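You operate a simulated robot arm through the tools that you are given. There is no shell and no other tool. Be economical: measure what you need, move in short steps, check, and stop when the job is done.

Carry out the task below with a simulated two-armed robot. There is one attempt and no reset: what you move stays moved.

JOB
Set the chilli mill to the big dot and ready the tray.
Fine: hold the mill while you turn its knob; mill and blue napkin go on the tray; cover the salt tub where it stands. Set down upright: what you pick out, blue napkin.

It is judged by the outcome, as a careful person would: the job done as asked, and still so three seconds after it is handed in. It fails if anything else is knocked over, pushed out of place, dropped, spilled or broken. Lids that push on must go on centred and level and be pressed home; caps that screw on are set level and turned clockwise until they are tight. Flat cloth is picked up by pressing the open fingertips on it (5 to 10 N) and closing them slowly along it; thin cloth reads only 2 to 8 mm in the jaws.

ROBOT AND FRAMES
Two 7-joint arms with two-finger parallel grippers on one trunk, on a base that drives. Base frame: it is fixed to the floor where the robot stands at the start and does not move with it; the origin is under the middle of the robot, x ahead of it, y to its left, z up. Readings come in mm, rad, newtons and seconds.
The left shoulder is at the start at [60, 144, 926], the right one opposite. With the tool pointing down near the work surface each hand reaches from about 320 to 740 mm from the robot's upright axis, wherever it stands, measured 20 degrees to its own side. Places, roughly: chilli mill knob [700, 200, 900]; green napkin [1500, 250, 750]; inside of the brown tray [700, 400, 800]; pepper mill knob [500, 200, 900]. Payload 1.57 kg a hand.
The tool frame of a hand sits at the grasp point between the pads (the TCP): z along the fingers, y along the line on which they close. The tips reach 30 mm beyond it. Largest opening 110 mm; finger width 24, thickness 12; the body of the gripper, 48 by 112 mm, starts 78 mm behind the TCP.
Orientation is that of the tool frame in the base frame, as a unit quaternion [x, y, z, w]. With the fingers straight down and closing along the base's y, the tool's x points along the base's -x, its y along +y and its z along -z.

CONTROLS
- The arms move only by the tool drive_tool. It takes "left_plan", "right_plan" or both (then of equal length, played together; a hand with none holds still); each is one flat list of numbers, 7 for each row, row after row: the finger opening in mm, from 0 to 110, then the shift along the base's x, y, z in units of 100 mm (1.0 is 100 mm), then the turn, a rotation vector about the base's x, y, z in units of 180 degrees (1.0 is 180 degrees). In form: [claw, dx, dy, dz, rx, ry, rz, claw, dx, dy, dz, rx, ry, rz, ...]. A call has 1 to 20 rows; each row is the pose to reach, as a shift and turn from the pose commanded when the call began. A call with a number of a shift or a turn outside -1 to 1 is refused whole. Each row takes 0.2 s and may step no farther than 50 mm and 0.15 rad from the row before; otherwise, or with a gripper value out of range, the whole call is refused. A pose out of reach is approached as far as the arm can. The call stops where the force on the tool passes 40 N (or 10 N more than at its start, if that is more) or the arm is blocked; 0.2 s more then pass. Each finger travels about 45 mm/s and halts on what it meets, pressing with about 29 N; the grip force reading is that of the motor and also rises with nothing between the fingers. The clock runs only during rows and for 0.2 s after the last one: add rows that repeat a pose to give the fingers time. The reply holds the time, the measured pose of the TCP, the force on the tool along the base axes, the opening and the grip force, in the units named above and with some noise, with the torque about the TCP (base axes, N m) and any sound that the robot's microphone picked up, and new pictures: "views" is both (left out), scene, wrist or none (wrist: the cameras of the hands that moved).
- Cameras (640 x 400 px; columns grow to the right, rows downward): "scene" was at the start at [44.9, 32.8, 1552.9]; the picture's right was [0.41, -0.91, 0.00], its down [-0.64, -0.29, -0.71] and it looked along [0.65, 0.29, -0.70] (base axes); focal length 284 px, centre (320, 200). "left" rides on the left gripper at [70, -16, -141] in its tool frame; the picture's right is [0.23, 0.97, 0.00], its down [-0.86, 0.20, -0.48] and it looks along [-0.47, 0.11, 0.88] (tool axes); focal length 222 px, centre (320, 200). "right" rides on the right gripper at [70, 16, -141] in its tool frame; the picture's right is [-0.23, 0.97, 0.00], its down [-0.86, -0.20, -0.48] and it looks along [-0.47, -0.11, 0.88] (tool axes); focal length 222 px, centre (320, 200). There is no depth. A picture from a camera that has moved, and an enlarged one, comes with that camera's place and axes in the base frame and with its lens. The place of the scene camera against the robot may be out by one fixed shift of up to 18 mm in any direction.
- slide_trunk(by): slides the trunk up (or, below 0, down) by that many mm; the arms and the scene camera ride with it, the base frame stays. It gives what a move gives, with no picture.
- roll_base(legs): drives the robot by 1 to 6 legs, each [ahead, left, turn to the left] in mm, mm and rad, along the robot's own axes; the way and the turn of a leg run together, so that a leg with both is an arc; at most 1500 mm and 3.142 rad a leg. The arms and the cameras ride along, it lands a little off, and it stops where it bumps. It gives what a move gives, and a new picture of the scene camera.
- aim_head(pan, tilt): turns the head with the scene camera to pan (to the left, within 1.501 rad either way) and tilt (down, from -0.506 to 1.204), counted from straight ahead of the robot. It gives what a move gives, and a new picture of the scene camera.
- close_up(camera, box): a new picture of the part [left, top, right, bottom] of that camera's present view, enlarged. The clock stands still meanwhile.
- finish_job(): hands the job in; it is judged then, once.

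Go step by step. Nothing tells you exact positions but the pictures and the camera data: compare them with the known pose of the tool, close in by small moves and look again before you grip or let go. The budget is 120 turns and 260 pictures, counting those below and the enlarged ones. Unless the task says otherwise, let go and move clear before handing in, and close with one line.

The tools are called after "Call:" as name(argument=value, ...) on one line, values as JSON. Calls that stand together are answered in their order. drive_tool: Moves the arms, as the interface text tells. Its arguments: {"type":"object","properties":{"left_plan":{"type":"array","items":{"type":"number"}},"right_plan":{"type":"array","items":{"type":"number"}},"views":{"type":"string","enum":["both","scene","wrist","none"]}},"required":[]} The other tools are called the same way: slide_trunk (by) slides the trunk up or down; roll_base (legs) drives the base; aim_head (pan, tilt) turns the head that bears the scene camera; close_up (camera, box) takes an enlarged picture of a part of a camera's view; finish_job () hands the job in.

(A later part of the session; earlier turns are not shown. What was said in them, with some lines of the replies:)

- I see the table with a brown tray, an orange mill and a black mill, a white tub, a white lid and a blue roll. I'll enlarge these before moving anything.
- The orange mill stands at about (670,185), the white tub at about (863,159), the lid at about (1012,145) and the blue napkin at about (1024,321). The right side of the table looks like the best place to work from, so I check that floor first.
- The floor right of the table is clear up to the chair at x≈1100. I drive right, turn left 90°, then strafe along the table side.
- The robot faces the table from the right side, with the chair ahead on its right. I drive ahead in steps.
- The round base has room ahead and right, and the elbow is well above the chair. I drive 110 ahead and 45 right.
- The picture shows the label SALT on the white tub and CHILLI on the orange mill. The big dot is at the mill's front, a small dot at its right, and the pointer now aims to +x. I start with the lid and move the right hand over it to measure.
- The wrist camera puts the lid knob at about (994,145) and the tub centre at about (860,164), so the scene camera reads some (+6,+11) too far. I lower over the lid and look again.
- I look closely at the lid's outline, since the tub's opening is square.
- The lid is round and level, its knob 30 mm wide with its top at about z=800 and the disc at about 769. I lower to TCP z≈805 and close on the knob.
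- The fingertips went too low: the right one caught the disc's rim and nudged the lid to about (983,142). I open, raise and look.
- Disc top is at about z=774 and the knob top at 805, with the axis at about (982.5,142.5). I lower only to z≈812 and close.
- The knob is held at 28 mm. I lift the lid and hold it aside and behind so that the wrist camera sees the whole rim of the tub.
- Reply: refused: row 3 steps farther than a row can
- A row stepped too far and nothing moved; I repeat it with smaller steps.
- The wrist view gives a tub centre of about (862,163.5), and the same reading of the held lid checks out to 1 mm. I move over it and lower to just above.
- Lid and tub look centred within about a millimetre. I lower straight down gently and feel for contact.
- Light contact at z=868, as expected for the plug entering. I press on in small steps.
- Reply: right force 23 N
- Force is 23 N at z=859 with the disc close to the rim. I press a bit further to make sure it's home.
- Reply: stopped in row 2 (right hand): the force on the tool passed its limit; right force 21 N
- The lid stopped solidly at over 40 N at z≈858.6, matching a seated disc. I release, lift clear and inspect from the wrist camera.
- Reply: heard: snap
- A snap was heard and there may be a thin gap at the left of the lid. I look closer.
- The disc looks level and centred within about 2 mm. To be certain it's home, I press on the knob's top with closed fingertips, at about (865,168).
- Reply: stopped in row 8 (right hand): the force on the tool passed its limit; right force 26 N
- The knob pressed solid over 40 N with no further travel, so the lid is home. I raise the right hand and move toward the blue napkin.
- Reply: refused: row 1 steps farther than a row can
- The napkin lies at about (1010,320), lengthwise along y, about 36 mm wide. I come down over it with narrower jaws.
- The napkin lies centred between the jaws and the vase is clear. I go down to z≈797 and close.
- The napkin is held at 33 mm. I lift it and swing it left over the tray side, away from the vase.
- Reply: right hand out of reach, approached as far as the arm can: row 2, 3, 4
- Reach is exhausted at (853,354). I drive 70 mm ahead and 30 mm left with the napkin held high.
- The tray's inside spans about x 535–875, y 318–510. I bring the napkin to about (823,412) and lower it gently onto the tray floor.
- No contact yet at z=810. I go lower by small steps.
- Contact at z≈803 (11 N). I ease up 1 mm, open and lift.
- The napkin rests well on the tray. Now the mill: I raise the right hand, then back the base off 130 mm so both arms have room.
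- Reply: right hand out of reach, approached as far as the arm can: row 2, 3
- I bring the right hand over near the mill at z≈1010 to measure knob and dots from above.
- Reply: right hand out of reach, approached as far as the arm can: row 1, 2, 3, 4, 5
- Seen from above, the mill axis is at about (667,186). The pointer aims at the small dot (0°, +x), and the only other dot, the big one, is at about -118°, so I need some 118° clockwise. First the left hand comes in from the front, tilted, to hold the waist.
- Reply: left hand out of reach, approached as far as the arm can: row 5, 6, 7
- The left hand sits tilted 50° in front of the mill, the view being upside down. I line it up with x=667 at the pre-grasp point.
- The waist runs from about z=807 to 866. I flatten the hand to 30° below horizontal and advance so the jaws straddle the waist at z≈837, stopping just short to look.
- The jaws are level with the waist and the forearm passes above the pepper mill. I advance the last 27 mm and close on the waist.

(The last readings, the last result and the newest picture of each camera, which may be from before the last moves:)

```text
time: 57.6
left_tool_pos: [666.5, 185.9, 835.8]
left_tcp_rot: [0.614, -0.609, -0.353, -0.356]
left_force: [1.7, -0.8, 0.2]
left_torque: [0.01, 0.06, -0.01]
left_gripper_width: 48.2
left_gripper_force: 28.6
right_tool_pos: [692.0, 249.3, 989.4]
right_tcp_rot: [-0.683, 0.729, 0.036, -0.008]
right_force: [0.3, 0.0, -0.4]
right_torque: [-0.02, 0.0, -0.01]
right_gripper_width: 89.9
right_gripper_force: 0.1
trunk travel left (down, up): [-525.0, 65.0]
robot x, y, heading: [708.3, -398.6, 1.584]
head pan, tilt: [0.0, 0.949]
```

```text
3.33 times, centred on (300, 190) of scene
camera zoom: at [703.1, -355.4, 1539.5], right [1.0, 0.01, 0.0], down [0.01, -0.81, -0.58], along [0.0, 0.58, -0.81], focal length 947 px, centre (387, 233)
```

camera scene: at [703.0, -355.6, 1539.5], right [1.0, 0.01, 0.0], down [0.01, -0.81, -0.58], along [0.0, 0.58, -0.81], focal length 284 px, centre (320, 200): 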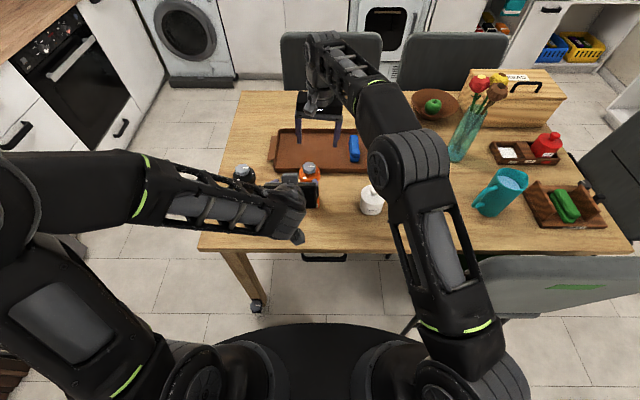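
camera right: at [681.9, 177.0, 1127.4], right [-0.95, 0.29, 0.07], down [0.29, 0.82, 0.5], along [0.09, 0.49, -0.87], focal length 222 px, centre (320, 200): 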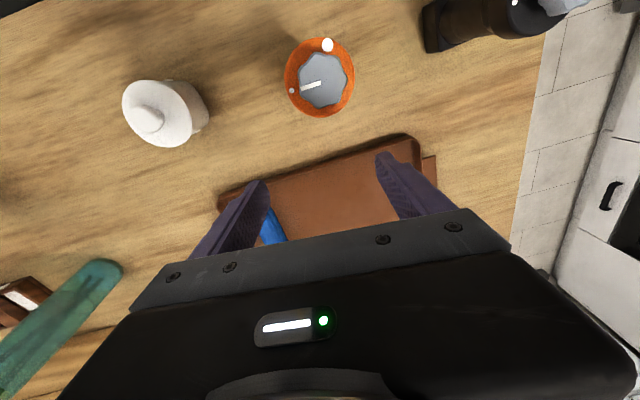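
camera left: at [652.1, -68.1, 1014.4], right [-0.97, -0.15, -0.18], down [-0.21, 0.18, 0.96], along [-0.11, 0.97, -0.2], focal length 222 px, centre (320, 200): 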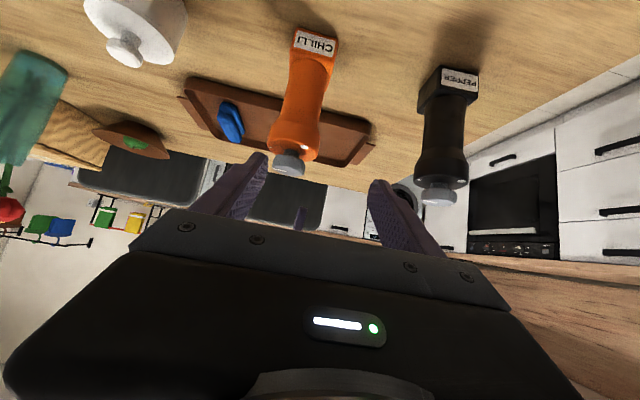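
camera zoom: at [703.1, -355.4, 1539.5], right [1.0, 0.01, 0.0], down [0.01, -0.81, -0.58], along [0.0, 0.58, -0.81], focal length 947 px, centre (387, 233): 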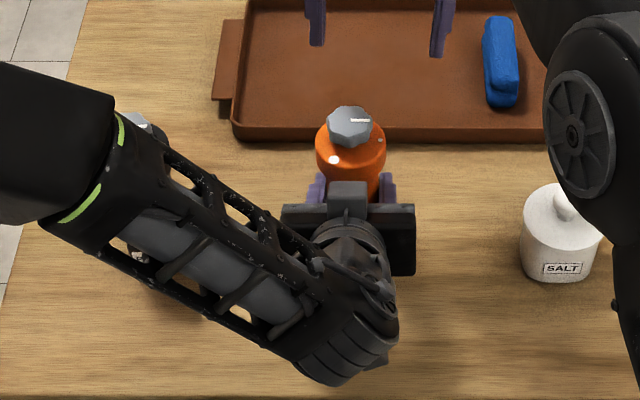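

The mill is held firmly at its waist (48 mm). Now the right hand goes over the knob at (666.5,186).

Call:
drive_tool(right_plan=[80, 0, -0.3, -0.25, 0, 0, 0, 70, -0.2, -0.55, -0.33, 0, 0, 0, 70, -0.345, -0.62, -0.33, 0, 0, 0, 70, -0.345, -0.62, -0.33, 0, 0, 0, 70, -0.345, -0.62, -0.33, 0, 0, 0], views="wrist")

Call:
close_up(camera="right", box=[240, 120, 400, 240])

Call:
close_up(camera="scene", box=[220, 110, 440, 275])

```text
time: 58.8
left_tool_pos: [667.1, 186.8, 836.1]
left_tcp_rot: [0.615, -0.608, -0.354, -0.355]
left_force: [-0.7, -0.7, 1.4]
left_torque: [-0.08, 0.2, 0.03]
left_gripper_width: 48.2
left_gripper_force: 28.9
right_tool_pos: [657.1, 186.9, 957.1]
right_tcp_rot: [-0.683, 0.729, 0.037, -0.006]
right_force: [0.3, -0.4, -0.4]
right_torque: [-0.02, 0.03, -0.01]
right_gripper_width: 70.1
right_gripper_force: 0.0
trunk travel left (down, up): [-525.0, 65.0]
robot x, y, heading: [703.8, -394.7, 1.581]
head pan, tilt: [0.0, 0.949]
camera right: at [644.5, 112.9, 1096.7], right [-0.95, 0.29, 0.07], down [0.28, 0.82, 0.5], along [0.09, 0.5, -0.86], focal length 222 px, centre (320, 200)
```

right: 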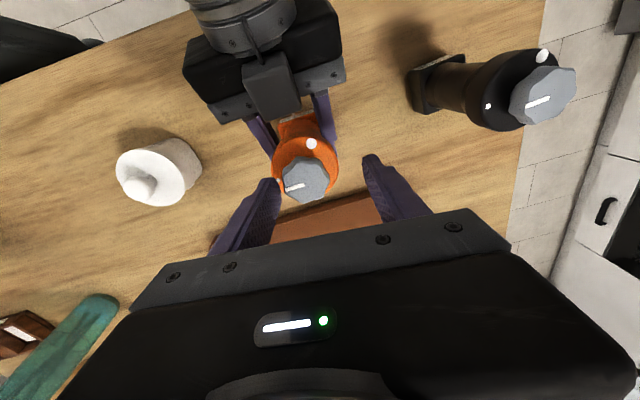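

```text
3.33 times, centred on (320, 180) of right
camera zoom: at [644.5, 112.9, 1096.7], right [-0.95, 0.29, 0.07], down [0.28, 0.82, 0.5], along [0.09, 0.5, -0.86], focal length 740 px, centre (320, 267)
```

zoom: 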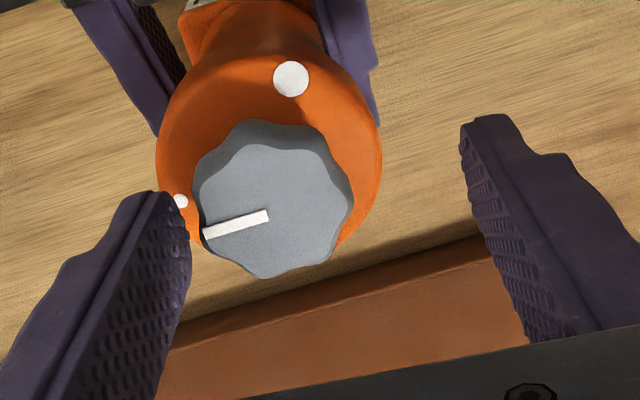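

```text
2.42 times, centred on (330, 192) of scene
camera zoom: at [703.0, -355.6, 1539.5], right [1.0, 0.01, 0.0], down [0.01, -0.81, -0.58], along [0.0, 0.58, -0.81], focal length 689 px, centre (296, 218)
```

zoom: 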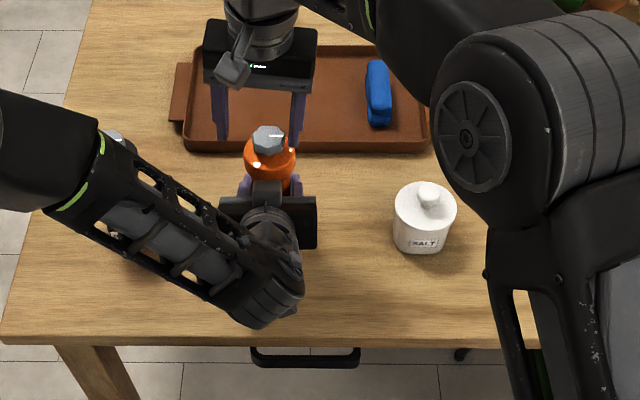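

The right hand is about 4° off vertical, so I straighten it first over (667.5,188).

Call:
drive_tool(right_plan=[70, 0.05, 0, 0.08, -0.0073, -0.0094, 0, 70, 0.105, 0.01, 0.08, -0.0146, -0.0188, 0, 70, 0.105, 0.01, 0.08, -0.0146, -0.0188, 0], views="none")

Call:
close_up(camera="right", box=[240, 120, 400, 240])

```text
time: 59.6
left_tool_pos: [667.3, 188.4, 837.1]
left_tcp_rot: [0.615, -0.609, -0.354, -0.356]
left_force: [-1.1, -0.7, 1.8]
left_torque: [0.0, 0.17, 0.01]
left_gripper_width: 47.9
left_gripper_force: 28.9
right_tool_pos: [667.1, 188.4, 966.0]
right_tcp_rot: [-0.683, 0.73, -0.001, -0.001]
right_force: [-0.9, -0.3, 0.7]
right_torque: [-0.01, 0.0, 0.01]
right_gripper_width: 69.6
right_gripper_force: 0.1
trunk travel left (down, up): [-525.0, 65.0]
robot x, y, heading: [704.1, -398.7, 1.578]
head pan, tilt: [0.0, 0.949]
```

```text
3.33 times, centred on (320, 180) of right
camera zoom: at [647.0, 120.4, 1108.0], right [-0.96, 0.29, 0.0], down [0.26, 0.84, 0.48], along [0.14, 0.45, -0.88], focal length 740 px, centre (320, 267)
```

zoom: 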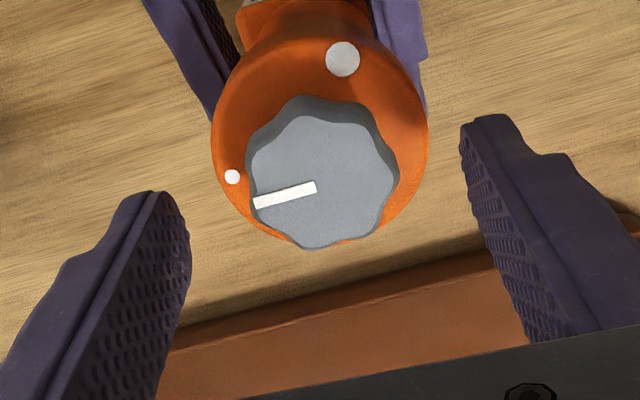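

The knob axis is at about (667.6,190.7). I shift 2.4 mm and yaw the right hand +55° to have room for the clockwise turn.

Call:
drive_tool(right_plan=[70, 0.0, 0.024, 0.1, 0, 0, 0.045, 70, 0.0, 0.024, 0.1, 0, 0, 0.09, 70, 0.0, 0.024, 0.1, 0, 0, 0.135, 70, 0.0, 0.024, 0.1, 0, 0, 0.18, 70, 0.0, 0.024, 0.1, 0, 0, 0.225, 70, 0.0, 0.024, 0.1, 0, 0, 0.27, 70, 0.0, 0.024, 0.1, 0, 0, 0.31, 70, 0.0, 0.024, 0.1, 0, 0, 0.31], views="both")

Call:
close_up(camera="right", box=[240, 120, 400, 240])

```text
time: 61.4
left_tool_pos: [667.0, 186.0, 836.7]
left_tcp_rot: [0.614, -0.609, -0.353, -0.356]
left_force: [-0.6, 0.7, 0.5]
left_torque: [0.05, 0.06, 0.0]
left_gripper_width: 48.0
left_gripper_force: 29.0
right_tool_pos: [667.7, 189.9, 976.4]
right_tcp_rot: [0.946, -0.323, 0.002, 0.001]
right_force: [-0.9, 0.2, 0.0]
right_torque: [0.01, -0.01, 0.03]
right_gripper_width: 70.1
right_gripper_force: 0.1
trunk travel left (down, up): [-525.0, 65.0]
robot x, y, heading: [702.5, -397.4, 1.583]
head pan, tilt: [0.0, 0.949]
camera scene: at [703.0, -355.5, 1539.5], right [1.0, 0.01, 0.0], down [0.01, -0.81, -0.58], along [0.0, 0.58, -0.81], focal length 284 px, centre (320, 200)
camera right: at [712.2, 135.4, 1117.9], right [-0.78, -0.63, 0.0], down [-0.55, 0.68, 0.48], along [-0.3, 0.37, -0.88], focal length 222 px, centre (320, 200)
```

scene: 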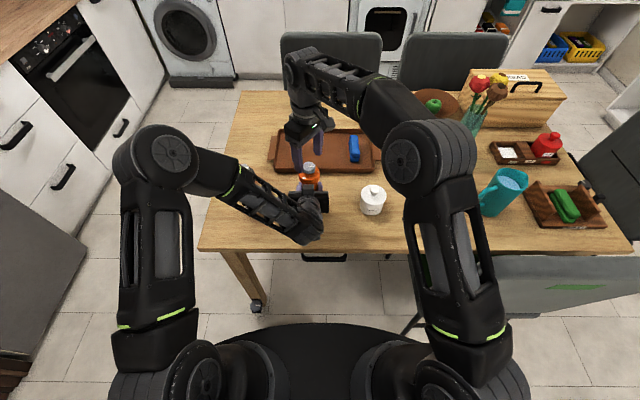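
right: 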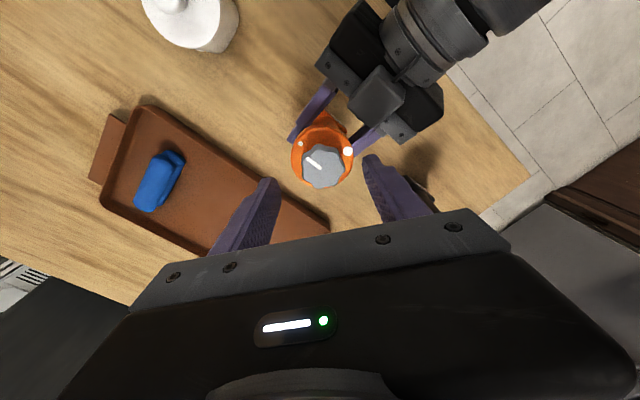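

```text
3.33 times, centred on (320, 180) of right
camera zoom: at [712.2, 135.4, 1117.9], right [-0.78, -0.63, 0.0], down [-0.55, 0.68, 0.48], along [-0.3, 0.37, -0.88], focal length 740 px, centre (320, 267)
```

zoom: 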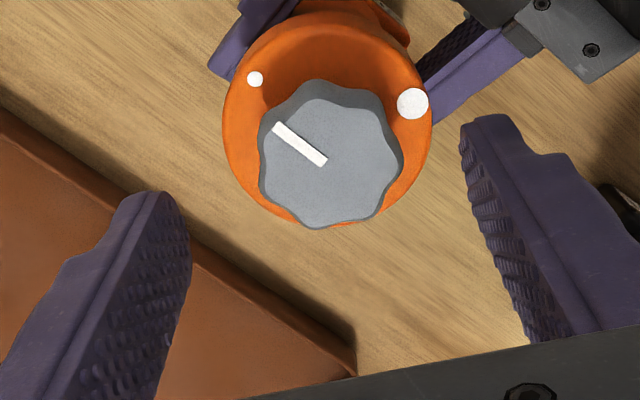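

The hand reached +55° cleanly and the knob sits about 1 mm off centre in x. I lower to z≈938 and grip the knob.

Call:
drive_tool(right_plan=[70, -0.01, 0.005, -0.2, 0, 0, 0, 66, -0.01, 0.005, -0.38, 0, 0, 0, 58, -0.01, 0.005, -0.38, 0, 0, 0, 50, -0.01, 0.005, -0.38, 0, 0, 0, 44, -0.01, 0.005, -0.38, 0, 0, 0, 36, -0.01, 0.005, -0.38, 0, 0, 0, 32, -0.01, 0.005, -0.38, 0, 0, 0, 32, -0.01, 0.005, -0.38, 0, 0, 0], views="none")

Call:
close_up(camera="right", box=[240, 120, 400, 240])

```text
time: 63.2
left_tool_pos: [668.2, 186.0, 836.1]
left_tcp_rot: [0.614, -0.609, -0.353, -0.356]
left_force: [0.7, 1.9, -1.9]
left_torque: [-0.24, 0.34, 0.01]
left_gripper_width: 48.1
left_gripper_force: 29.3
right_tool_pos: [667.2, 189.8, 940.3]
right_tcp_rot: [0.946, -0.325, 0.001, 0.001]
right_force: [0.5, -0.4, 14.8]
right_torque: [0.25, -0.29, -0.03]
right_gripper_width: 41.2
right_gripper_force: 5.4
trunk travel left (down, up): [-525.0, 65.0]
robot x, y, heading: [701.8, -393.1, 1.58]
head pan, tilt: [0.0, 0.949]
```

```text
3.33 times, centred on (320, 180) of right
camera zoom: at [711.4, 134.9, 1081.8], right [-0.78, -0.63, 0.0], down [-0.55, 0.68, 0.48], along [-0.3, 0.37, -0.88], focal length 740 px, centre (320, 267)
```

zoom: 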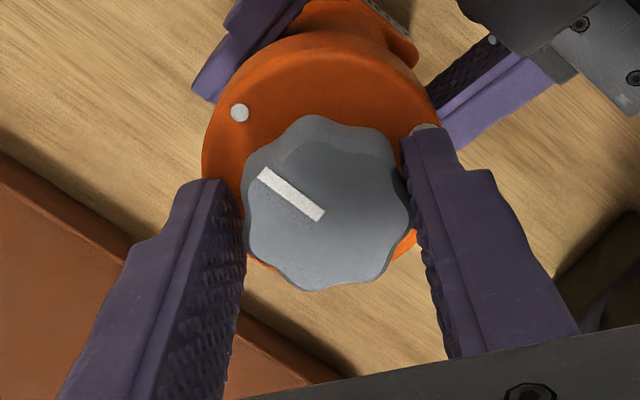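

The tips touch the head (15 N up), so I raise 3 mm and finish closing.

Call:
drive_tool(right_plan=[45, 0, 0, 0.03, 0, 0, 0, 40, 0, 0, 0.03, 0, 0, 0, 34, 0, 0, 0.03, 0, 0, 0, 32, 0, 0, 0.03, 0, 0, 0, 32, 0, 0, 0.03, 0, 0, 0], views="none")

Call:
close_up(camera="right", box=[240, 120, 400, 240])

```text
time: 64.4
left_tool_pos: [668.0, 186.5, 836.8]
left_tcp_rot: [0.614, -0.609, -0.353, -0.357]
left_force: [4.5, 6.1, 2.2]
left_torque: [-0.59, 0.51, -0.01]
left_gripper_width: 48.4
left_gripper_force: 28.5
right_tool_pos: [664.6, 190.1, 940.4]
right_tcp_rot: [0.946, -0.324, 0.001, 0.002]
right_force: [-5.3, -6.4, -2.8]
right_torque: [-0.02, 0.01, 0.0]
right_gripper_width: 39.0
right_gripper_force: 4.1
trunk travel left (down, up): [-525.0, 65.0]
robot x, y, heading: [702.8, -397.5, 1.581]
head pan, tilt: [0.0, 0.949]
```

```text
3.33 times, centred on (320, 180) of right
camera zoom: at [710.7, 135.8, 1083.0], right [-0.78, -0.63, 0.0], down [-0.55, 0.69, 0.47], along [-0.3, 0.37, -0.88], focal length 740 px, centre (320, 267)
```

zoom: 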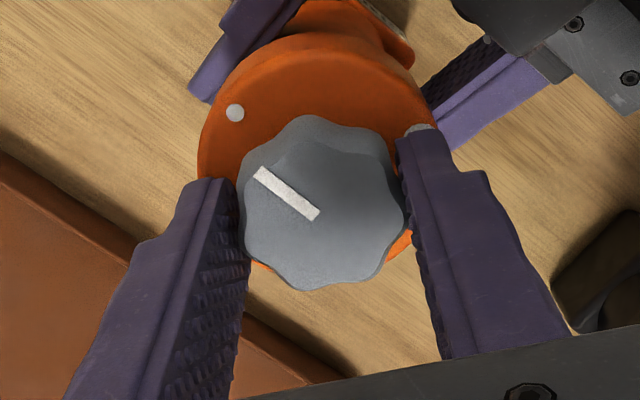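

The right finger pushes first, so I shift the hand 2 mm toward that side while it closes.

Call:
drive_tool(right_plan=[38, -0.016, -0.013, 0, 0, 0, 0, 32, -0.016, -0.013, 0, 0, 0, 0, 30, -0.016, -0.013, 0, 0, 0, 0, 30, -0.016, -0.013, 0, 0, 0, 0], views="none")

Call:
close_up(camera="right", box=[240, 120, 400, 240])

```text
time: 65.4
left_tool_pos: [666.7, 186.1, 835.5]
left_tcp_rot: [0.615, -0.608, -0.354, -0.356]
left_force: [3.5, 5.5, -0.3]
left_torque: [-0.11, 0.45, -0.04]
left_gripper_width: 48.2
left_gripper_force: 29.8
right_tool_pos: [665.6, 188.9, 942.0]
right_tcp_rot: [0.946, -0.325, 0.001, 0.001]
right_force: [-2.1, -2.4, 3.4]
right_torque: [-0.06, -0.06, 0.01]
right_gripper_width: 36.7
right_gripper_force: 29.5
trunk travel left (down, up): [-525.0, 65.0]
robot x, y, heading: [702.9, -401.7, 1.582]
head pan, tilt: [0.0, 0.949]
```

```text
3.33 times, centred on (320, 180) of right
camera zoom: at [709.5, 134.3, 1083.6], right [-0.78, -0.63, 0.0], down [-0.55, 0.68, 0.48], along [-0.3, 0.37, -0.88], focal length 740 px, centre (320, 267)
```

zoom: 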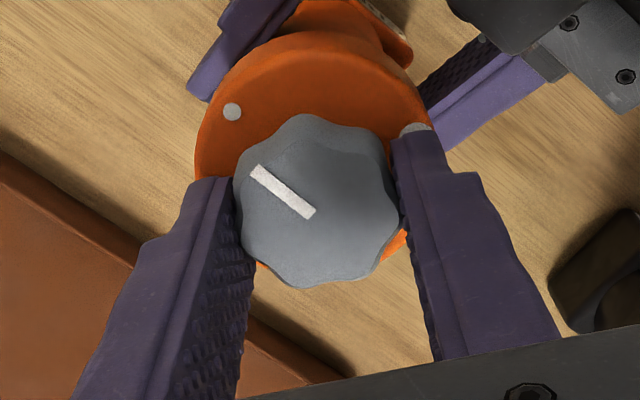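

The knob is gripped (36.7 mm, 29 N). I turn clockwise 60° first and check.

Call:
drive_tool(right_plan=[30, 0.004, 0.002, 0, 0, 0, -0.045, 30, 0.007, 0.004, 0, 0, 0, -0.09, 30, 0.01, 0.005, 0, 0, 0, -0.135, 30, 0.014, 0.005, 0, 0, 0, -0.18, 30, 0.018, 0.005, 0, 0, 0, -0.225, 30, 0.021, 0.004, 0, 0, 0, -0.27, 30, 0.023, 0.004, 0, 0, 0, -0.315, 30, 0.024, 0.0035, 0, 0, 0, -0.333, 30, 0.024, 0.0035, 0, 0, 0, -0.333], views="none")

Call:
close_up(camera="right", box=[240, 120, 400, 240])

```text
time: 67.4
left_tool_pos: [666.7, 185.3, 836.9]
left_tcp_rot: [0.614, -0.609, -0.353, -0.356]
left_force: [0.5, -9.2, 5.2]
left_torque: [0.7, 0.38, -0.03]
left_gripper_width: 48.2
left_gripper_force: 28.7
right_tool_pos: [667.3, 189.7, 941.6]
right_tcp_rot: [-0.656, 0.755, 0.001, 0.0]
right_force: [0.1, 11.3, 0.4]
right_torque: [0.78, -0.08, 0.0]
right_gripper_width: 36.6
right_gripper_force: 28.9
trunk travel left (down, up): [-525.0, 65.0]
robot x, y, heading: [702.4, -399.0, 1.579]
head pan, tilt: [0.0, 0.949]
```

```text
3.33 times, centred on (320, 180) of right
camera zoom: at [642.6, 123.4, 1083.4], right [-0.93, 0.36, 0.0], down [0.32, 0.82, 0.48], along [0.17, 0.45, -0.88], focal length 740 px, centre (320, 267)
```

zoom: 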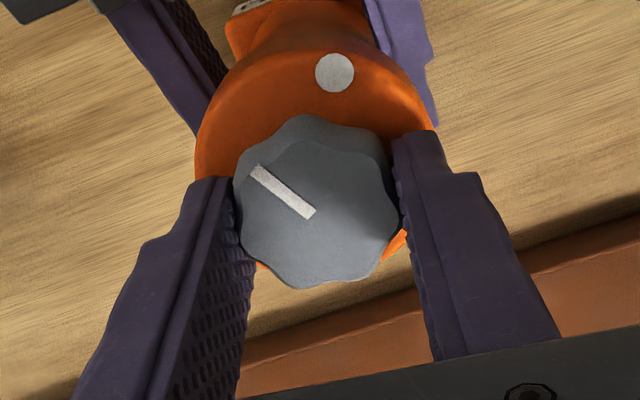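

It turns cleanly with the fingers. I continue the remaining ~58° while easing the hand 2.5 mm in +y to relax the side load.

Call:
drive_tool(right_plan=[30, 0, 0.01, 0, 0, 0, 0, 30, 0, 0.02, 0, 0, 0, -0.045, 30, 0, 0.025, 0, 0, 0, -0.09, 30, 0, 0.025, 0, 0, 0, -0.135, 30, 0, 0.025, 0, 0, 0, -0.18, 30, 0, 0.025, 0, 0, 0, -0.225, 30, 0, 0.025, 0, 0, 0, -0.27, 30, 0, 0.025, 0, 0, 0, -0.305, 30, 0, 0.025, 0, 0, 0, -0.305], views="none")

Call:
close_up(camera="right", box=[240, 120, 400, 240])

Call:
close_up(camera="scene", box=[280, 150, 340, 195])

```text
time: 69.4
left_tool_pos: [666.1, 186.1, 837.6]
left_tcp_rot: [0.615, -0.608, -0.355, -0.356]
left_force: [-11.6, 17.9, -3.0]
left_torque: [-0.24, -0.47, -0.06]
left_gripper_width: 48.4
left_gripper_force: 29.2
right_tool_pos: [667.3, 190.4, 941.1]
right_tcp_rot: [-0.235, 0.972, 0.0, -0.002]
right_force: [12.0, -15.3, 21.3]
right_torque: [-0.6, -0.19, 0.04]
right_gripper_width: 36.4
right_gripper_force: 29.1
trunk travel left (down, up): [-525.0, 65.0]
robot x, y, heading: [702.8, -396.0, 1.578]
head pan, tilt: [0.0, 0.949]
```

```text
3.33 times, centred on (320, 180) of right
camera zoom: at [599.0, 174.3, 1083.4], right [-0.24, 0.97, 0.0], down [0.85, 0.21, 0.48], along [0.46, 0.11, -0.88], focal length 740 px, centre (320, 267)
```

zoom: 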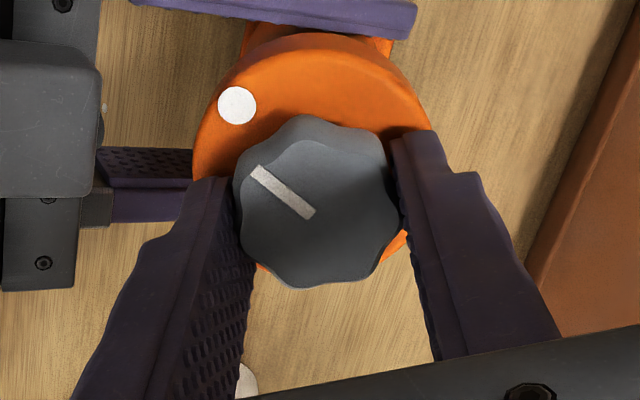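

```text
8.89 times, centred on (310, 172) of scene
camera zoom: at [703.1, -356.5, 1539.6], right [1.0, 0.01, 0.0], down [0.01, -0.81, -0.58], along [-0.01, 0.58, -0.81], focal length 2525 px, centre (409, 444)
```

zoom: 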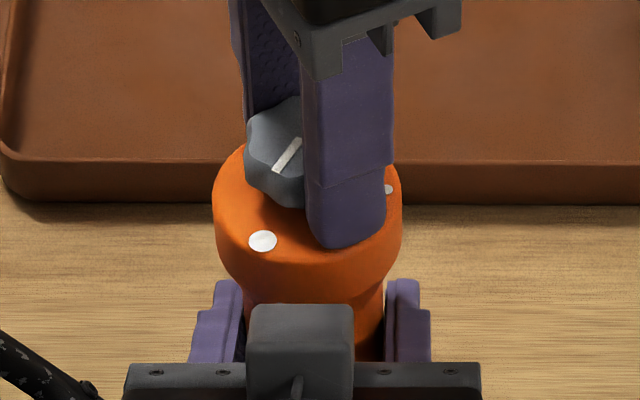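

Pointer is now at about -118° and the dot at about -121.5°. I add 3.5° more and relax the side load.

Call:
drive_tool(right_plan=[30, 0.008, -0.01, 0.005, 0, 0, -0.01, 30, 0.015, -0.02, 0.01, 0, 0, -0.02, 30, 0.015, -0.02, 0.01, 0, 0, -0.02], views="none")

Call:
close_up(camera="right", box=[240, 120, 400, 240])

```text
time: 70.2
left_tool_pos: [665.6, 186.0, 837.6]
left_tcp_rot: [0.614, -0.609, -0.354, -0.356]
left_force: [-15.2, 3.4, 7.8]
left_torque: [0.33, -0.22, -0.14]
left_gripper_width: 48.3
left_gripper_force: 28.8
right_tool_pos: [669.3, 189.9, 941.7]
right_tcp_rot: [-0.204, 0.979, 0.0, -0.001]
right_force: [10.5, -1.7, 3.4]
right_torque: [-0.21, -0.13, 0.36]
right_gripper_width: 36.4
right_gripper_force: 28.8
trunk travel left (down, up): [-525.0, 65.0]
robot x, y, heading: [705.3, -396.4, 1.584]
head pan, tilt: [0.0, 0.949]
```

```text
3.33 times, centred on (320, 180) of right
camera zoom: at [599.2, 177.4, 1083.3], right [-0.18, 0.98, 0.0], down [0.86, 0.16, 0.48], along [0.47, 0.09, -0.88], focal length 740 px, centre (320, 267)
```

zoom: 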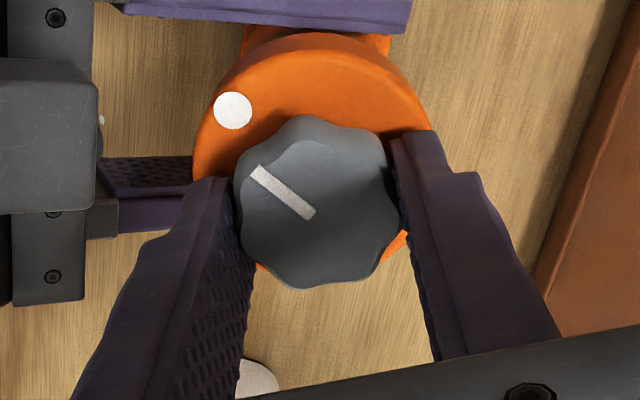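

The big dot is now where the small dot was relative to the pointer. I open the right hand, raise it and verify.

Call:
drive_tool(right_plan=[45, 0, 0, 0, 0, 0, 0, 56, 0, 0, 0, 0, 0, 0, 64, 0, 0, 0.02, 0, 0, 0, 66, 0, 0, 0.25, 0, 0, 0, 66, 0, 0, 0.5, 0, 0, 0, 66, 0, 0, 0.5, 0, 0, 0], views="none")

Call:
close_up(camera="right", box=[240, 100, 400, 220])

Call:
close_up(camera="scene", box=[280, 150, 340, 195])

```text
time: 71.6
left_tool_pos: [667.7, 184.9, 836.8]
left_tcp_rot: [0.614, -0.609, -0.353, -0.356]
left_force: [2.8, -1.4, 6.9]
left_torque: [0.13, 0.03, -0.06]
left_gripper_width: 48.1
left_gripper_force: 29.2
right_tool_pos: [670.6, 189.0, 991.4]
right_tcp_rot: [-0.205, 0.979, 0.001, -0.001]
right_force: [0.3, -0.3, 0.6]
right_torque: [-0.01, 0.0, 0.01]
right_gripper_width: 66.2
right_gripper_force: 0.1
trunk travel left (down, up): [-525.0, 65.0]
robot x, y, heading: [702.8, -398.9, 1.582]
head pan, tilt: [0.0, 0.949]
```

```text
3.33 times, centred on (320, 160) of right
camera zoom: at [600.9, 176.4, 1132.6], right [-0.18, 0.98, 0.0], down [0.87, 0.16, 0.48], along [0.47, 0.09, -0.88], focal length 740 px, centre (320, 333)
```

zoom: 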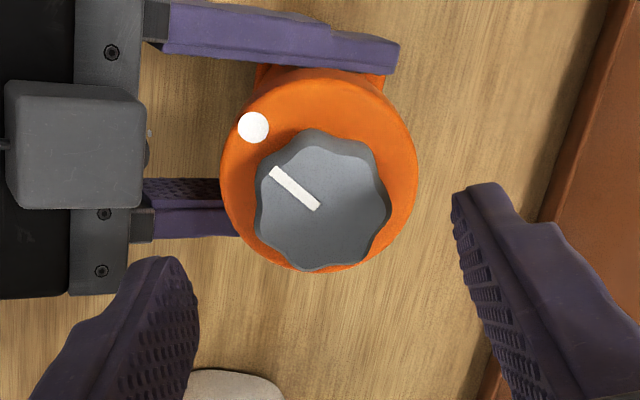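

```text
8.89 times, centred on (310, 172) of scene
camera zoom: at [703.4, -356.2, 1539.5], right [1.0, 0.01, 0.0], down [0.01, -0.81, -0.58], along [-0.01, 0.58, -0.81], focal length 2525 px, centre (409, 444)
```

zoom: 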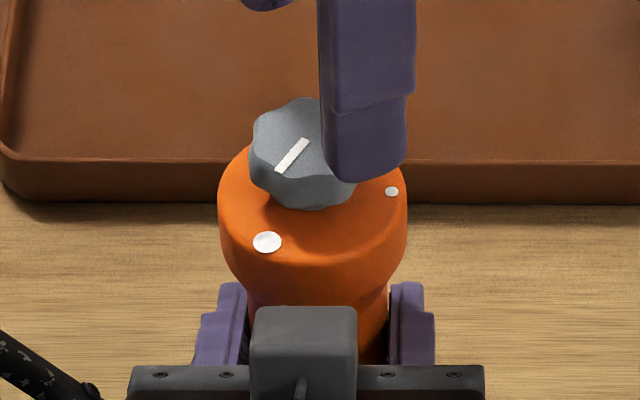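

Pointer and big dot match the same geometry the pointer had with the small dot, so the setting is right. I clear the right hand up and to the right.

Call:
drive_tool(right_plan=[66, 0.1, 0, 0.15, 0, 0, 0, 66, 0.5, 0, 0.15, 0, 0, 0, 66, 0.95, 0, 0.15, 0, 0, 0.04, 66, 1.0, 0, 0.15, 0, 0, 0.08, 66, 1.0, -0.1, 0.15, 0, 0, 0.12, 66, 1.0, -0.3, 0.15, 0, 0, 0.16, 66, 1.0, -0.5, 0.15, 0, 0, 0.2], views="none")

Call:
drive_tool(right_plan=[66, 0.4, 0, 0, 0, 0, 0.04, 66, 0.8, 0, 0, 0, 0, 0.08, 66, 1.0, -0.1, 0, 0, 0, 0.12], views="scene")

```text
time: 73.2
left_tool_pos: [666.4, 187.0, 836.9]
left_tcp_rot: [0.614, -0.609, -0.354, -0.356]
left_force: [-0.7, -2.0, 5.1]
left_torque: [0.07, 0.22, 0.05]
left_gripper_width: 48.2
left_gripper_force: 29.4
right_tool_pos: [767.6, 140.8, 1009.9]
right_tcp_rot: [-0.498, 0.867, 0.001, -0.001]
right_force: [0.0, -0.6, -1.0]
right_torque: [0.04, 0.01, -0.03]
right_gripper_width: 66.1
right_gripper_force: 0.0
trunk travel left (down, up): [-525.0, 65.0]
robot x, y, heading: [702.3, -393.6, 1.579]
head pan, tilt: [0.0, 0.949]
```

```text
time: 74.0
left_tool_pos: [667.2, 185.9, 836.8]
left_tcp_rot: [0.615, -0.609, -0.354, -0.356]
left_force: [0.3, -1.9, 3.7]
left_torque: [0.05, 0.25, 0.05]
left_gripper_width: 48.6
left_gripper_force: 28.5
right_tool_pos: [871.3, 129.2, 1007.1]
right_tcp_rot: [-0.652, 0.758, 0.0, -0.001]
right_force: [0.4, -0.2, -0.5]
right_torque: [0.01, 0.0, -0.04]
right_gripper_width: 65.9
right_gripper_force: 0.1
trunk travel left (down, up): [-525.0, 65.0]
robot x, y, heading: [700.7, -396.7, 1.578]
head pan, tilt: [0.0, 0.949]
camera scene: at [703.2, -355.9, 1539.5], right [1.0, 0.01, 0.0], down [0.01, -0.81, -0.58], along [-0.01, 0.58, -0.81], focal length 284 px, centre (320, 200)
```

scene: 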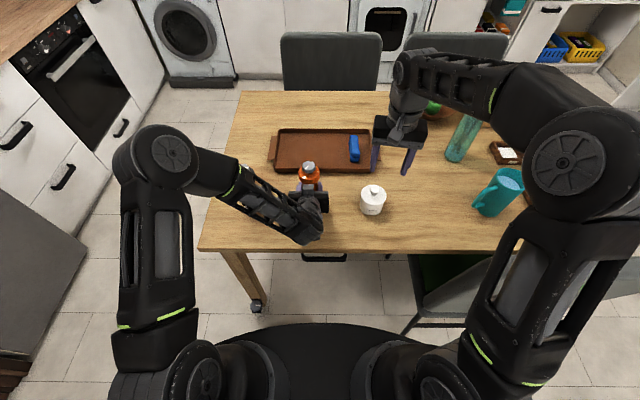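

The way is clear. The left hand lifts the mill 80 mm and carries it toward the tray.

Call:
drive_tool(left_plan=[42, 0, 0, 0.2, 0, 0, 0, 42, 0, 0, 0.5, 0, 0, 0, 42, 0, 0, 0.8, 0, 0, 0, 42, 0, 0.4, 0.8, 0, 0, 0, 42, 0, 0.8, 0.8, 0, 0, 0, 42, 0, 1.0, 0.8, 0, 0, 0, 42, 0, 1.0, 0.8, 0, 0, 0], views="scene")

```text
time: 75.6
left_tool_pos: [668.1, 283.8, 915.4]
left_tcp_rot: [0.614, -0.609, -0.353, -0.356]
left_force: [-0.5, 0.8, -1.6]
left_torque: [-0.01, 0.04, -0.04]
left_gripper_width: 48.5
left_gripper_force: 28.9
right_tool_pos: [870.9, 129.7, 1007.8]
right_tcp_rot: [-0.651, 0.759, 0.0, -0.001]
right_force: [0.0, 0.8, -1.2]
right_torque: [0.01, 0.02, 0.03]
right_gripper_width: 65.9
right_gripper_force: 0.1
trunk travel left (down, up): [-525.0, 65.0]
robot x, y, heading: [703.2, -396.2, 1.579]
head pan, tilt: [0.0, 0.949]
camera scene: at [703.1, -355.3, 1539.5], right [1.0, 0.01, 0.0], down [0.01, -0.81, -0.58], along [0.0, 0.58, -0.81], focal length 284 px, centre (320, 200)
```

scene: 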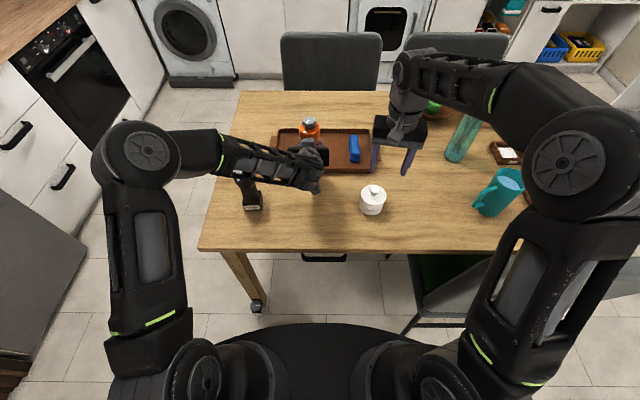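

The mill hangs upright and the pepper mill is untouched. I carry on to y≈400.

Call:
drive_tool(left_plan=[42, -0.1, 0.45, 0, 0, 0, 0, 42, -0.2, 0.9, 0, 0, 0, 0, 42, -0.2, 1.0, 0, 0, 0, 0, 42, -0.2, 1.0, 0, 0, 0, 0], views="none")

Call:
drive_tool(left_plan=[42, 0, 0.15, -0.2, 0, 0, 0, 42, 0, 0.15, -0.5, 0, 0, 0, 42, 0, 0.15, -0.66, 0, 0, 0, 42, 0, 0.15, -0.66, 0, 0, 0], views="both")

Call:
close_up(camera="scene", box=[240, 110, 400, 220])

```text
time: 76.6
left_tool_pos: [647.1, 381.6, 914.8]
left_tcp_rot: [0.614, -0.609, -0.353, -0.356]
left_force: [0.0, -0.8, -1.9]
left_torque: [0.01, -0.03, 0.0]
left_gripper_width: 48.2
left_gripper_force: 28.9
right_tool_pos: [871.0, 129.9, 1008.4]
right_tcp_rot: [-0.65, 0.76, -0.001, -0.001]
right_force: [-0.2, -0.2, 0.8]
right_torque: [0.0, 0.01, 0.01]
right_gripper_width: 65.9
right_gripper_force: 0.1
trunk travel left (down, up): [-525.0, 65.0]
robot x, y, heading: [699.5, -401.9, 1.579]
head pan, tilt: [0.0, 0.949]
```

```text
time: 77.6
left_tool_pos: [648.2, 399.5, 850.5]
left_tcp_rot: [0.615, -0.609, -0.354, -0.355]
left_force: [-0.7, -0.3, -1.9]
left_torque: [-0.01, 0.01, 0.01]
left_gripper_width: 48.4
left_gripper_force: 28.4
right_tool_pos: [870.1, 129.3, 1006.8]
right_tcp_rot: [-0.651, 0.759, 0.0, -0.002]
right_force: [-0.1, -0.3, 1.0]
right_torque: [0.0, 0.0, 0.02]
right_gripper_width: 66.2
right_gripper_force: 0.1
trunk travel left (down, up): [-525.0, 65.0]
robot x, y, heading: [700.6, -397.8, 1.576]
head pan, tilt: [0.0, 0.949]
camera scene: at [703.0, -355.2, 1539.5], right [1.0, 0.01, 0.0], down [0.01, -0.81, -0.58], along [0.0, 0.58, -0.81], focal length 284 px, centre (320, 200)
camera left: at [662.8, 242.1, 860.6], right [-0.97, -0.12, -0.2], down [-0.21, 0.01, 0.98], along [-0.11, 0.99, -0.03], focal length 222 px, centre (320, 200)
```

scene: 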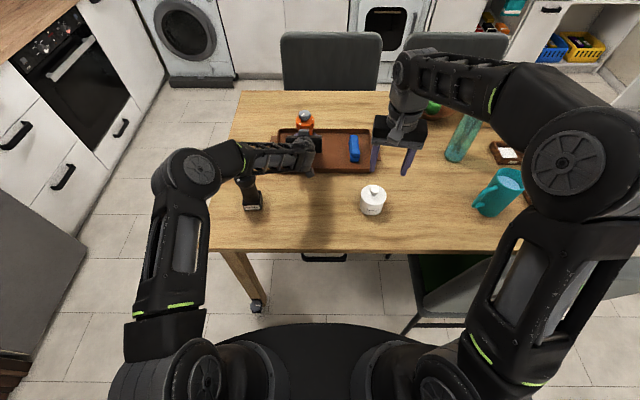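
left: 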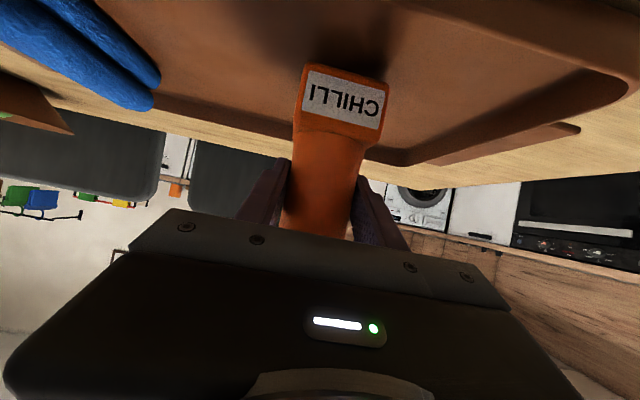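

```text
3.64 times, centred on (320, 165) of scene
camera zoom: at [703.0, -355.2, 1539.5], right [1.0, 0.01, 0.0], down [0.01, -0.81, -0.58], along [0.0, 0.58, -0.81], focal length 1033 px, centre (320, 327)
```

zoom: 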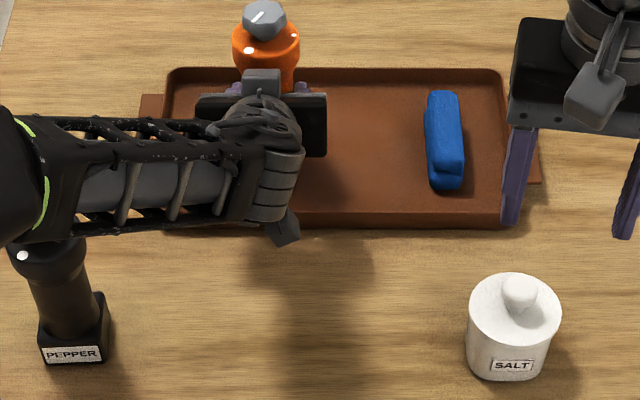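

The mill hovers upright over the left half of the tray with the arm well above the pepper mill. I lower in small steps until contact.

Call:
drive_tool(left_plan=[42, 0, 0, -0.04, 0, 0, 0, 42, 0, 0, -0.07, 0, 0, 0, 42, 0, 0, -0.09, 0, 0, 0, 42, 0, 0, -0.1, 0, 0, 0], views="none")

```text
time: 78.6
left_tool_pos: [647.5, 400.3, 842.1]
left_tcp_rot: [0.614, -0.609, -0.354, -0.357]
left_force: [-0.9, -1.7, 4.6]
left_torque: [0.13, 0.16, 0.01]
left_gripper_width: 48.1
left_gripper_force: 29.0
right_tool_pos: [870.0, 128.9, 1007.3]
right_tcp_rot: [-0.65, 0.76, 0.0, -0.001]
right_force: [0.3, 0.0, -1.1]
right_torque: [0.03, 0.0, -0.01]
right_gripper_width: 66.3
right_gripper_force: 0.1
trunk travel left (down, up): [-525.0, 65.0]
robot x, y, heading: [704.1, -397.0, 1.579]
head pan, tilt: [0.0, 0.949]
```

The mill stands on the tray floor (contact about 6 N). I open and back straight out along the fingers.

Call:
drive_tool(left_plan=[55, 0, 0, 0, 0, 0, 0, 64, 0, 0, 0, 0, 0, 0, 74, 0, 0, 0, 0, 0, 0, 84, 0, 0, 0, 0, 0, 0, 88, 0, 0, 0, 0, 0, 0, 88, 0, -0.25, 0.145, 0, 0, 0, 88, 0, -0.6, 0.35, 0, 0, 0, 88, 0, -1.0, 0.58, 0, 0, 0, 88, 0, -1.0, 0.58, 0, 0, 0], views="both")

Call:
close_up(camera="scene", box=[240, 110, 400, 220])

```text
time: 80.6
left_tool_pos: [646.0, 299.5, 898.6]
left_tcp_rot: [0.615, -0.609, -0.353, -0.356]
left_force: [-0.1, 0.4, -1.1]
left_torque: [0.0, 0.0, 0.03]
left_gripper_width: 88.1
left_gripper_force: 0.0
right_tool_pos: [869.3, 131.0, 1007.1]
right_tcp_rot: [-0.651, 0.759, -0.001, -0.002]
right_force: [-0.6, -0.3, 0.5]
right_torque: [0.02, 0.0, 0.01]
right_gripper_width: 65.8
right_gripper_force: 0.0
trunk travel left (down, up): [-525.0, 65.0]
robot x, y, heading: [704.6, -396.1, 1.579]
head pan, tilt: [0.0, 0.949]
camera scene: at [703.1, -354.8, 1539.4], right [1.0, 0.01, 0.0], down [0.01, -0.81, -0.58], along [0.0, 0.58, -0.81], focal length 284 px, centre (320, 200)
camera left: at [662.4, 142.8, 907.9], right [-0.97, -0.12, -0.2], down [-0.21, 0.01, 0.98], along [-0.11, 0.99, -0.03], focal length 222 px, centre (320, 200)
```

scene: 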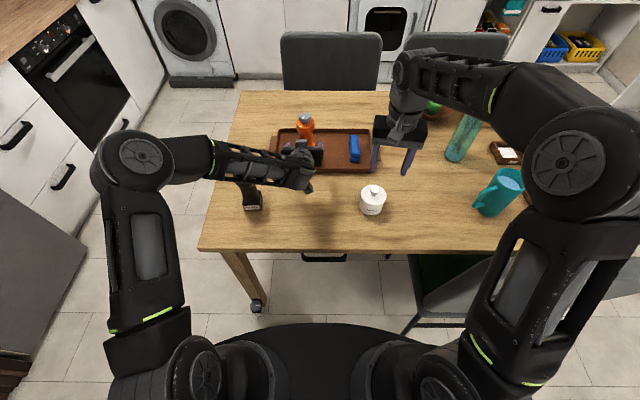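
left: 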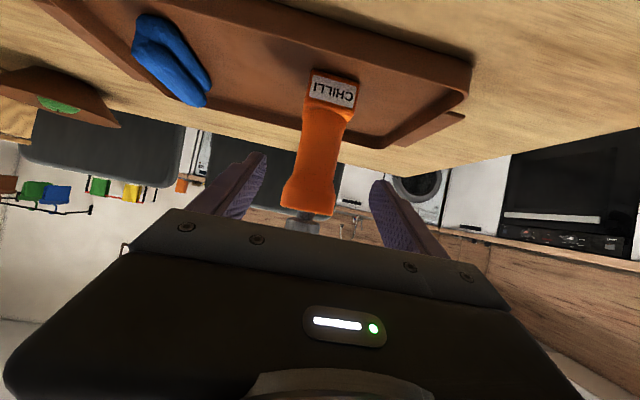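

```text
3.64 times, centred on (320, 165) of scene
camera zoom: at [703.1, -354.8, 1539.4], right [1.0, 0.01, 0.0], down [0.01, -0.81, -0.58], along [0.0, 0.58, -0.81], focal length 1033 px, centre (320, 327)
```

zoom: 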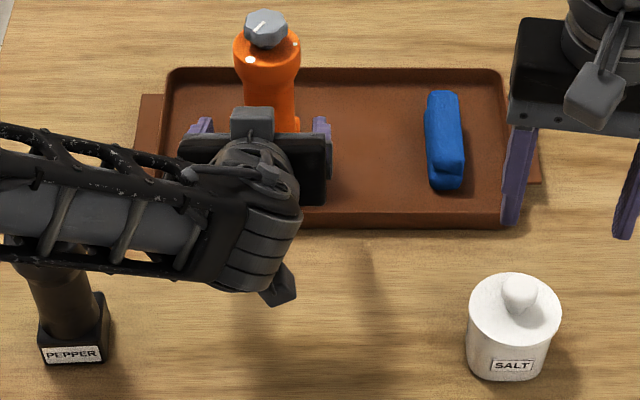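

The mill stands upright on the tray. I raise the left hand and draw it back for a final check.

Call:
drive_tool(left_plan=[88, 0, 0, 0.4, 0, 0, 0, 88, 0, -0.2, 0.8, 0, 0, 0, 88, 0, -0.6, 0.9, 0, 0, 0, 88, 0, -1.0, 0.9, 0, 0, 0, 88, 0, -1.0, 0.9, 0, 0, 0], views="scene")

Call:
close_up(camera="scene", box=[230, 110, 400, 225])

Call:
close_up(camera="scene", box=[285, 105, 330, 150])

Call:
close_up(camera="scene", box=[350, 175, 395, 220])

```text
time: 81.8
left_tool_pos: [645.0, 201.0, 985.7]
left_tcp_rot: [0.614, -0.609, -0.353, -0.356]
left_force: [-0.2, -0.5, 0.0]
left_torque: [-0.01, 0.0, -0.02]
left_gripper_width: 87.9
left_gripper_force: 0.1
right_tool_pos: [871.1, 130.0, 1007.6]
right_tcp_rot: [-0.65, 0.76, -0.001, -0.002]
right_force: [0.7, -0.4, -0.2]
right_torque: [-0.02, -0.02, 0.0]
right_gripper_width: 65.9
right_gripper_force: 0.1
trunk travel left (down, up): [-525.0, 65.0]
robot x, y, heading: [702.1, -397.9, 1.578]
head pan, tilt: [0.0, 0.949]
camera scene: at [703.1, -355.0, 1539.5], right [1.0, 0.01, 0.0], down [0.01, -0.81, -0.58], along [0.0, 0.58, -0.81], focal length 284 px, centre (320, 200)
```

scene: 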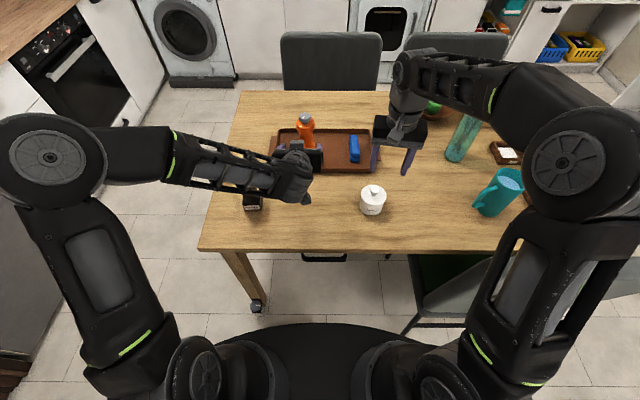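

```text
3.48 times, centred on (315, 168) of scene
camera zoom: at [703.1, -355.0, 1539.5], right [1.0, 0.01, 0.0], down [0.01, -0.81, -0.58], along [0.0, 0.58, -0.81], focal length 988 px, centre (337, 313)
```

zoom: 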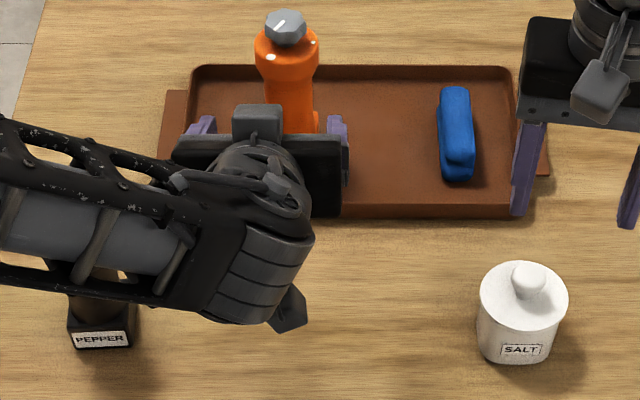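

```text
8.89 times, centred on (308, 128) of scene
camera zoom: at [703.1, -355.0, 1539.5], right [1.0, 0.01, 0.0], down [0.01, -0.81, -0.58], along [0.0, 0.58, -0.81], focal length 2525 px, centre (431, 844)
```

zoom: 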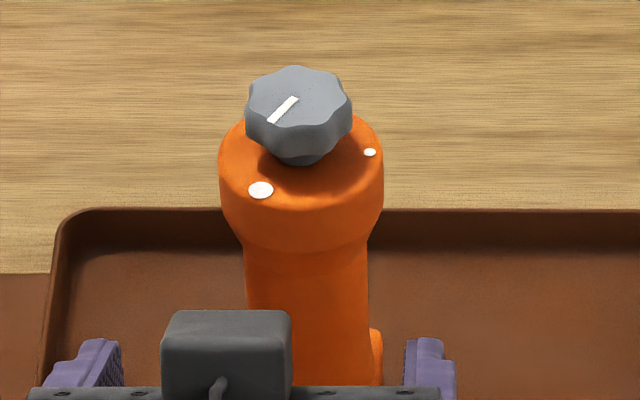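

```text
8.89 times, centred on (372, 198) of scene
camera zoom: at [703.1, -355.0, 1539.5], right [1.0, 0.01, 0.0], down [0.01, -0.81, -0.58], along [0.0, 0.58, -0.81], focal length 2525 px, centre (-147, 222)
```

zoom: 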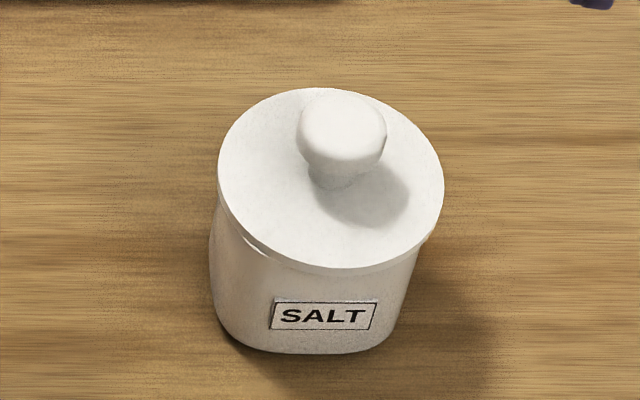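

The mill stands upright on the tray with its pointer on the big dot (both at about -124°). The napkin lies on the tray, the salt tub is covered, and both hands are clear, so I hand in.

Call:
finish_job()

```text
The job is handed in.
```

The chilli mill is set to the big dot and stands upright on the tray with the blue napkin. The salt tub's lid is pressed home; the tub may have shifted 2–3 mm while I pressed.
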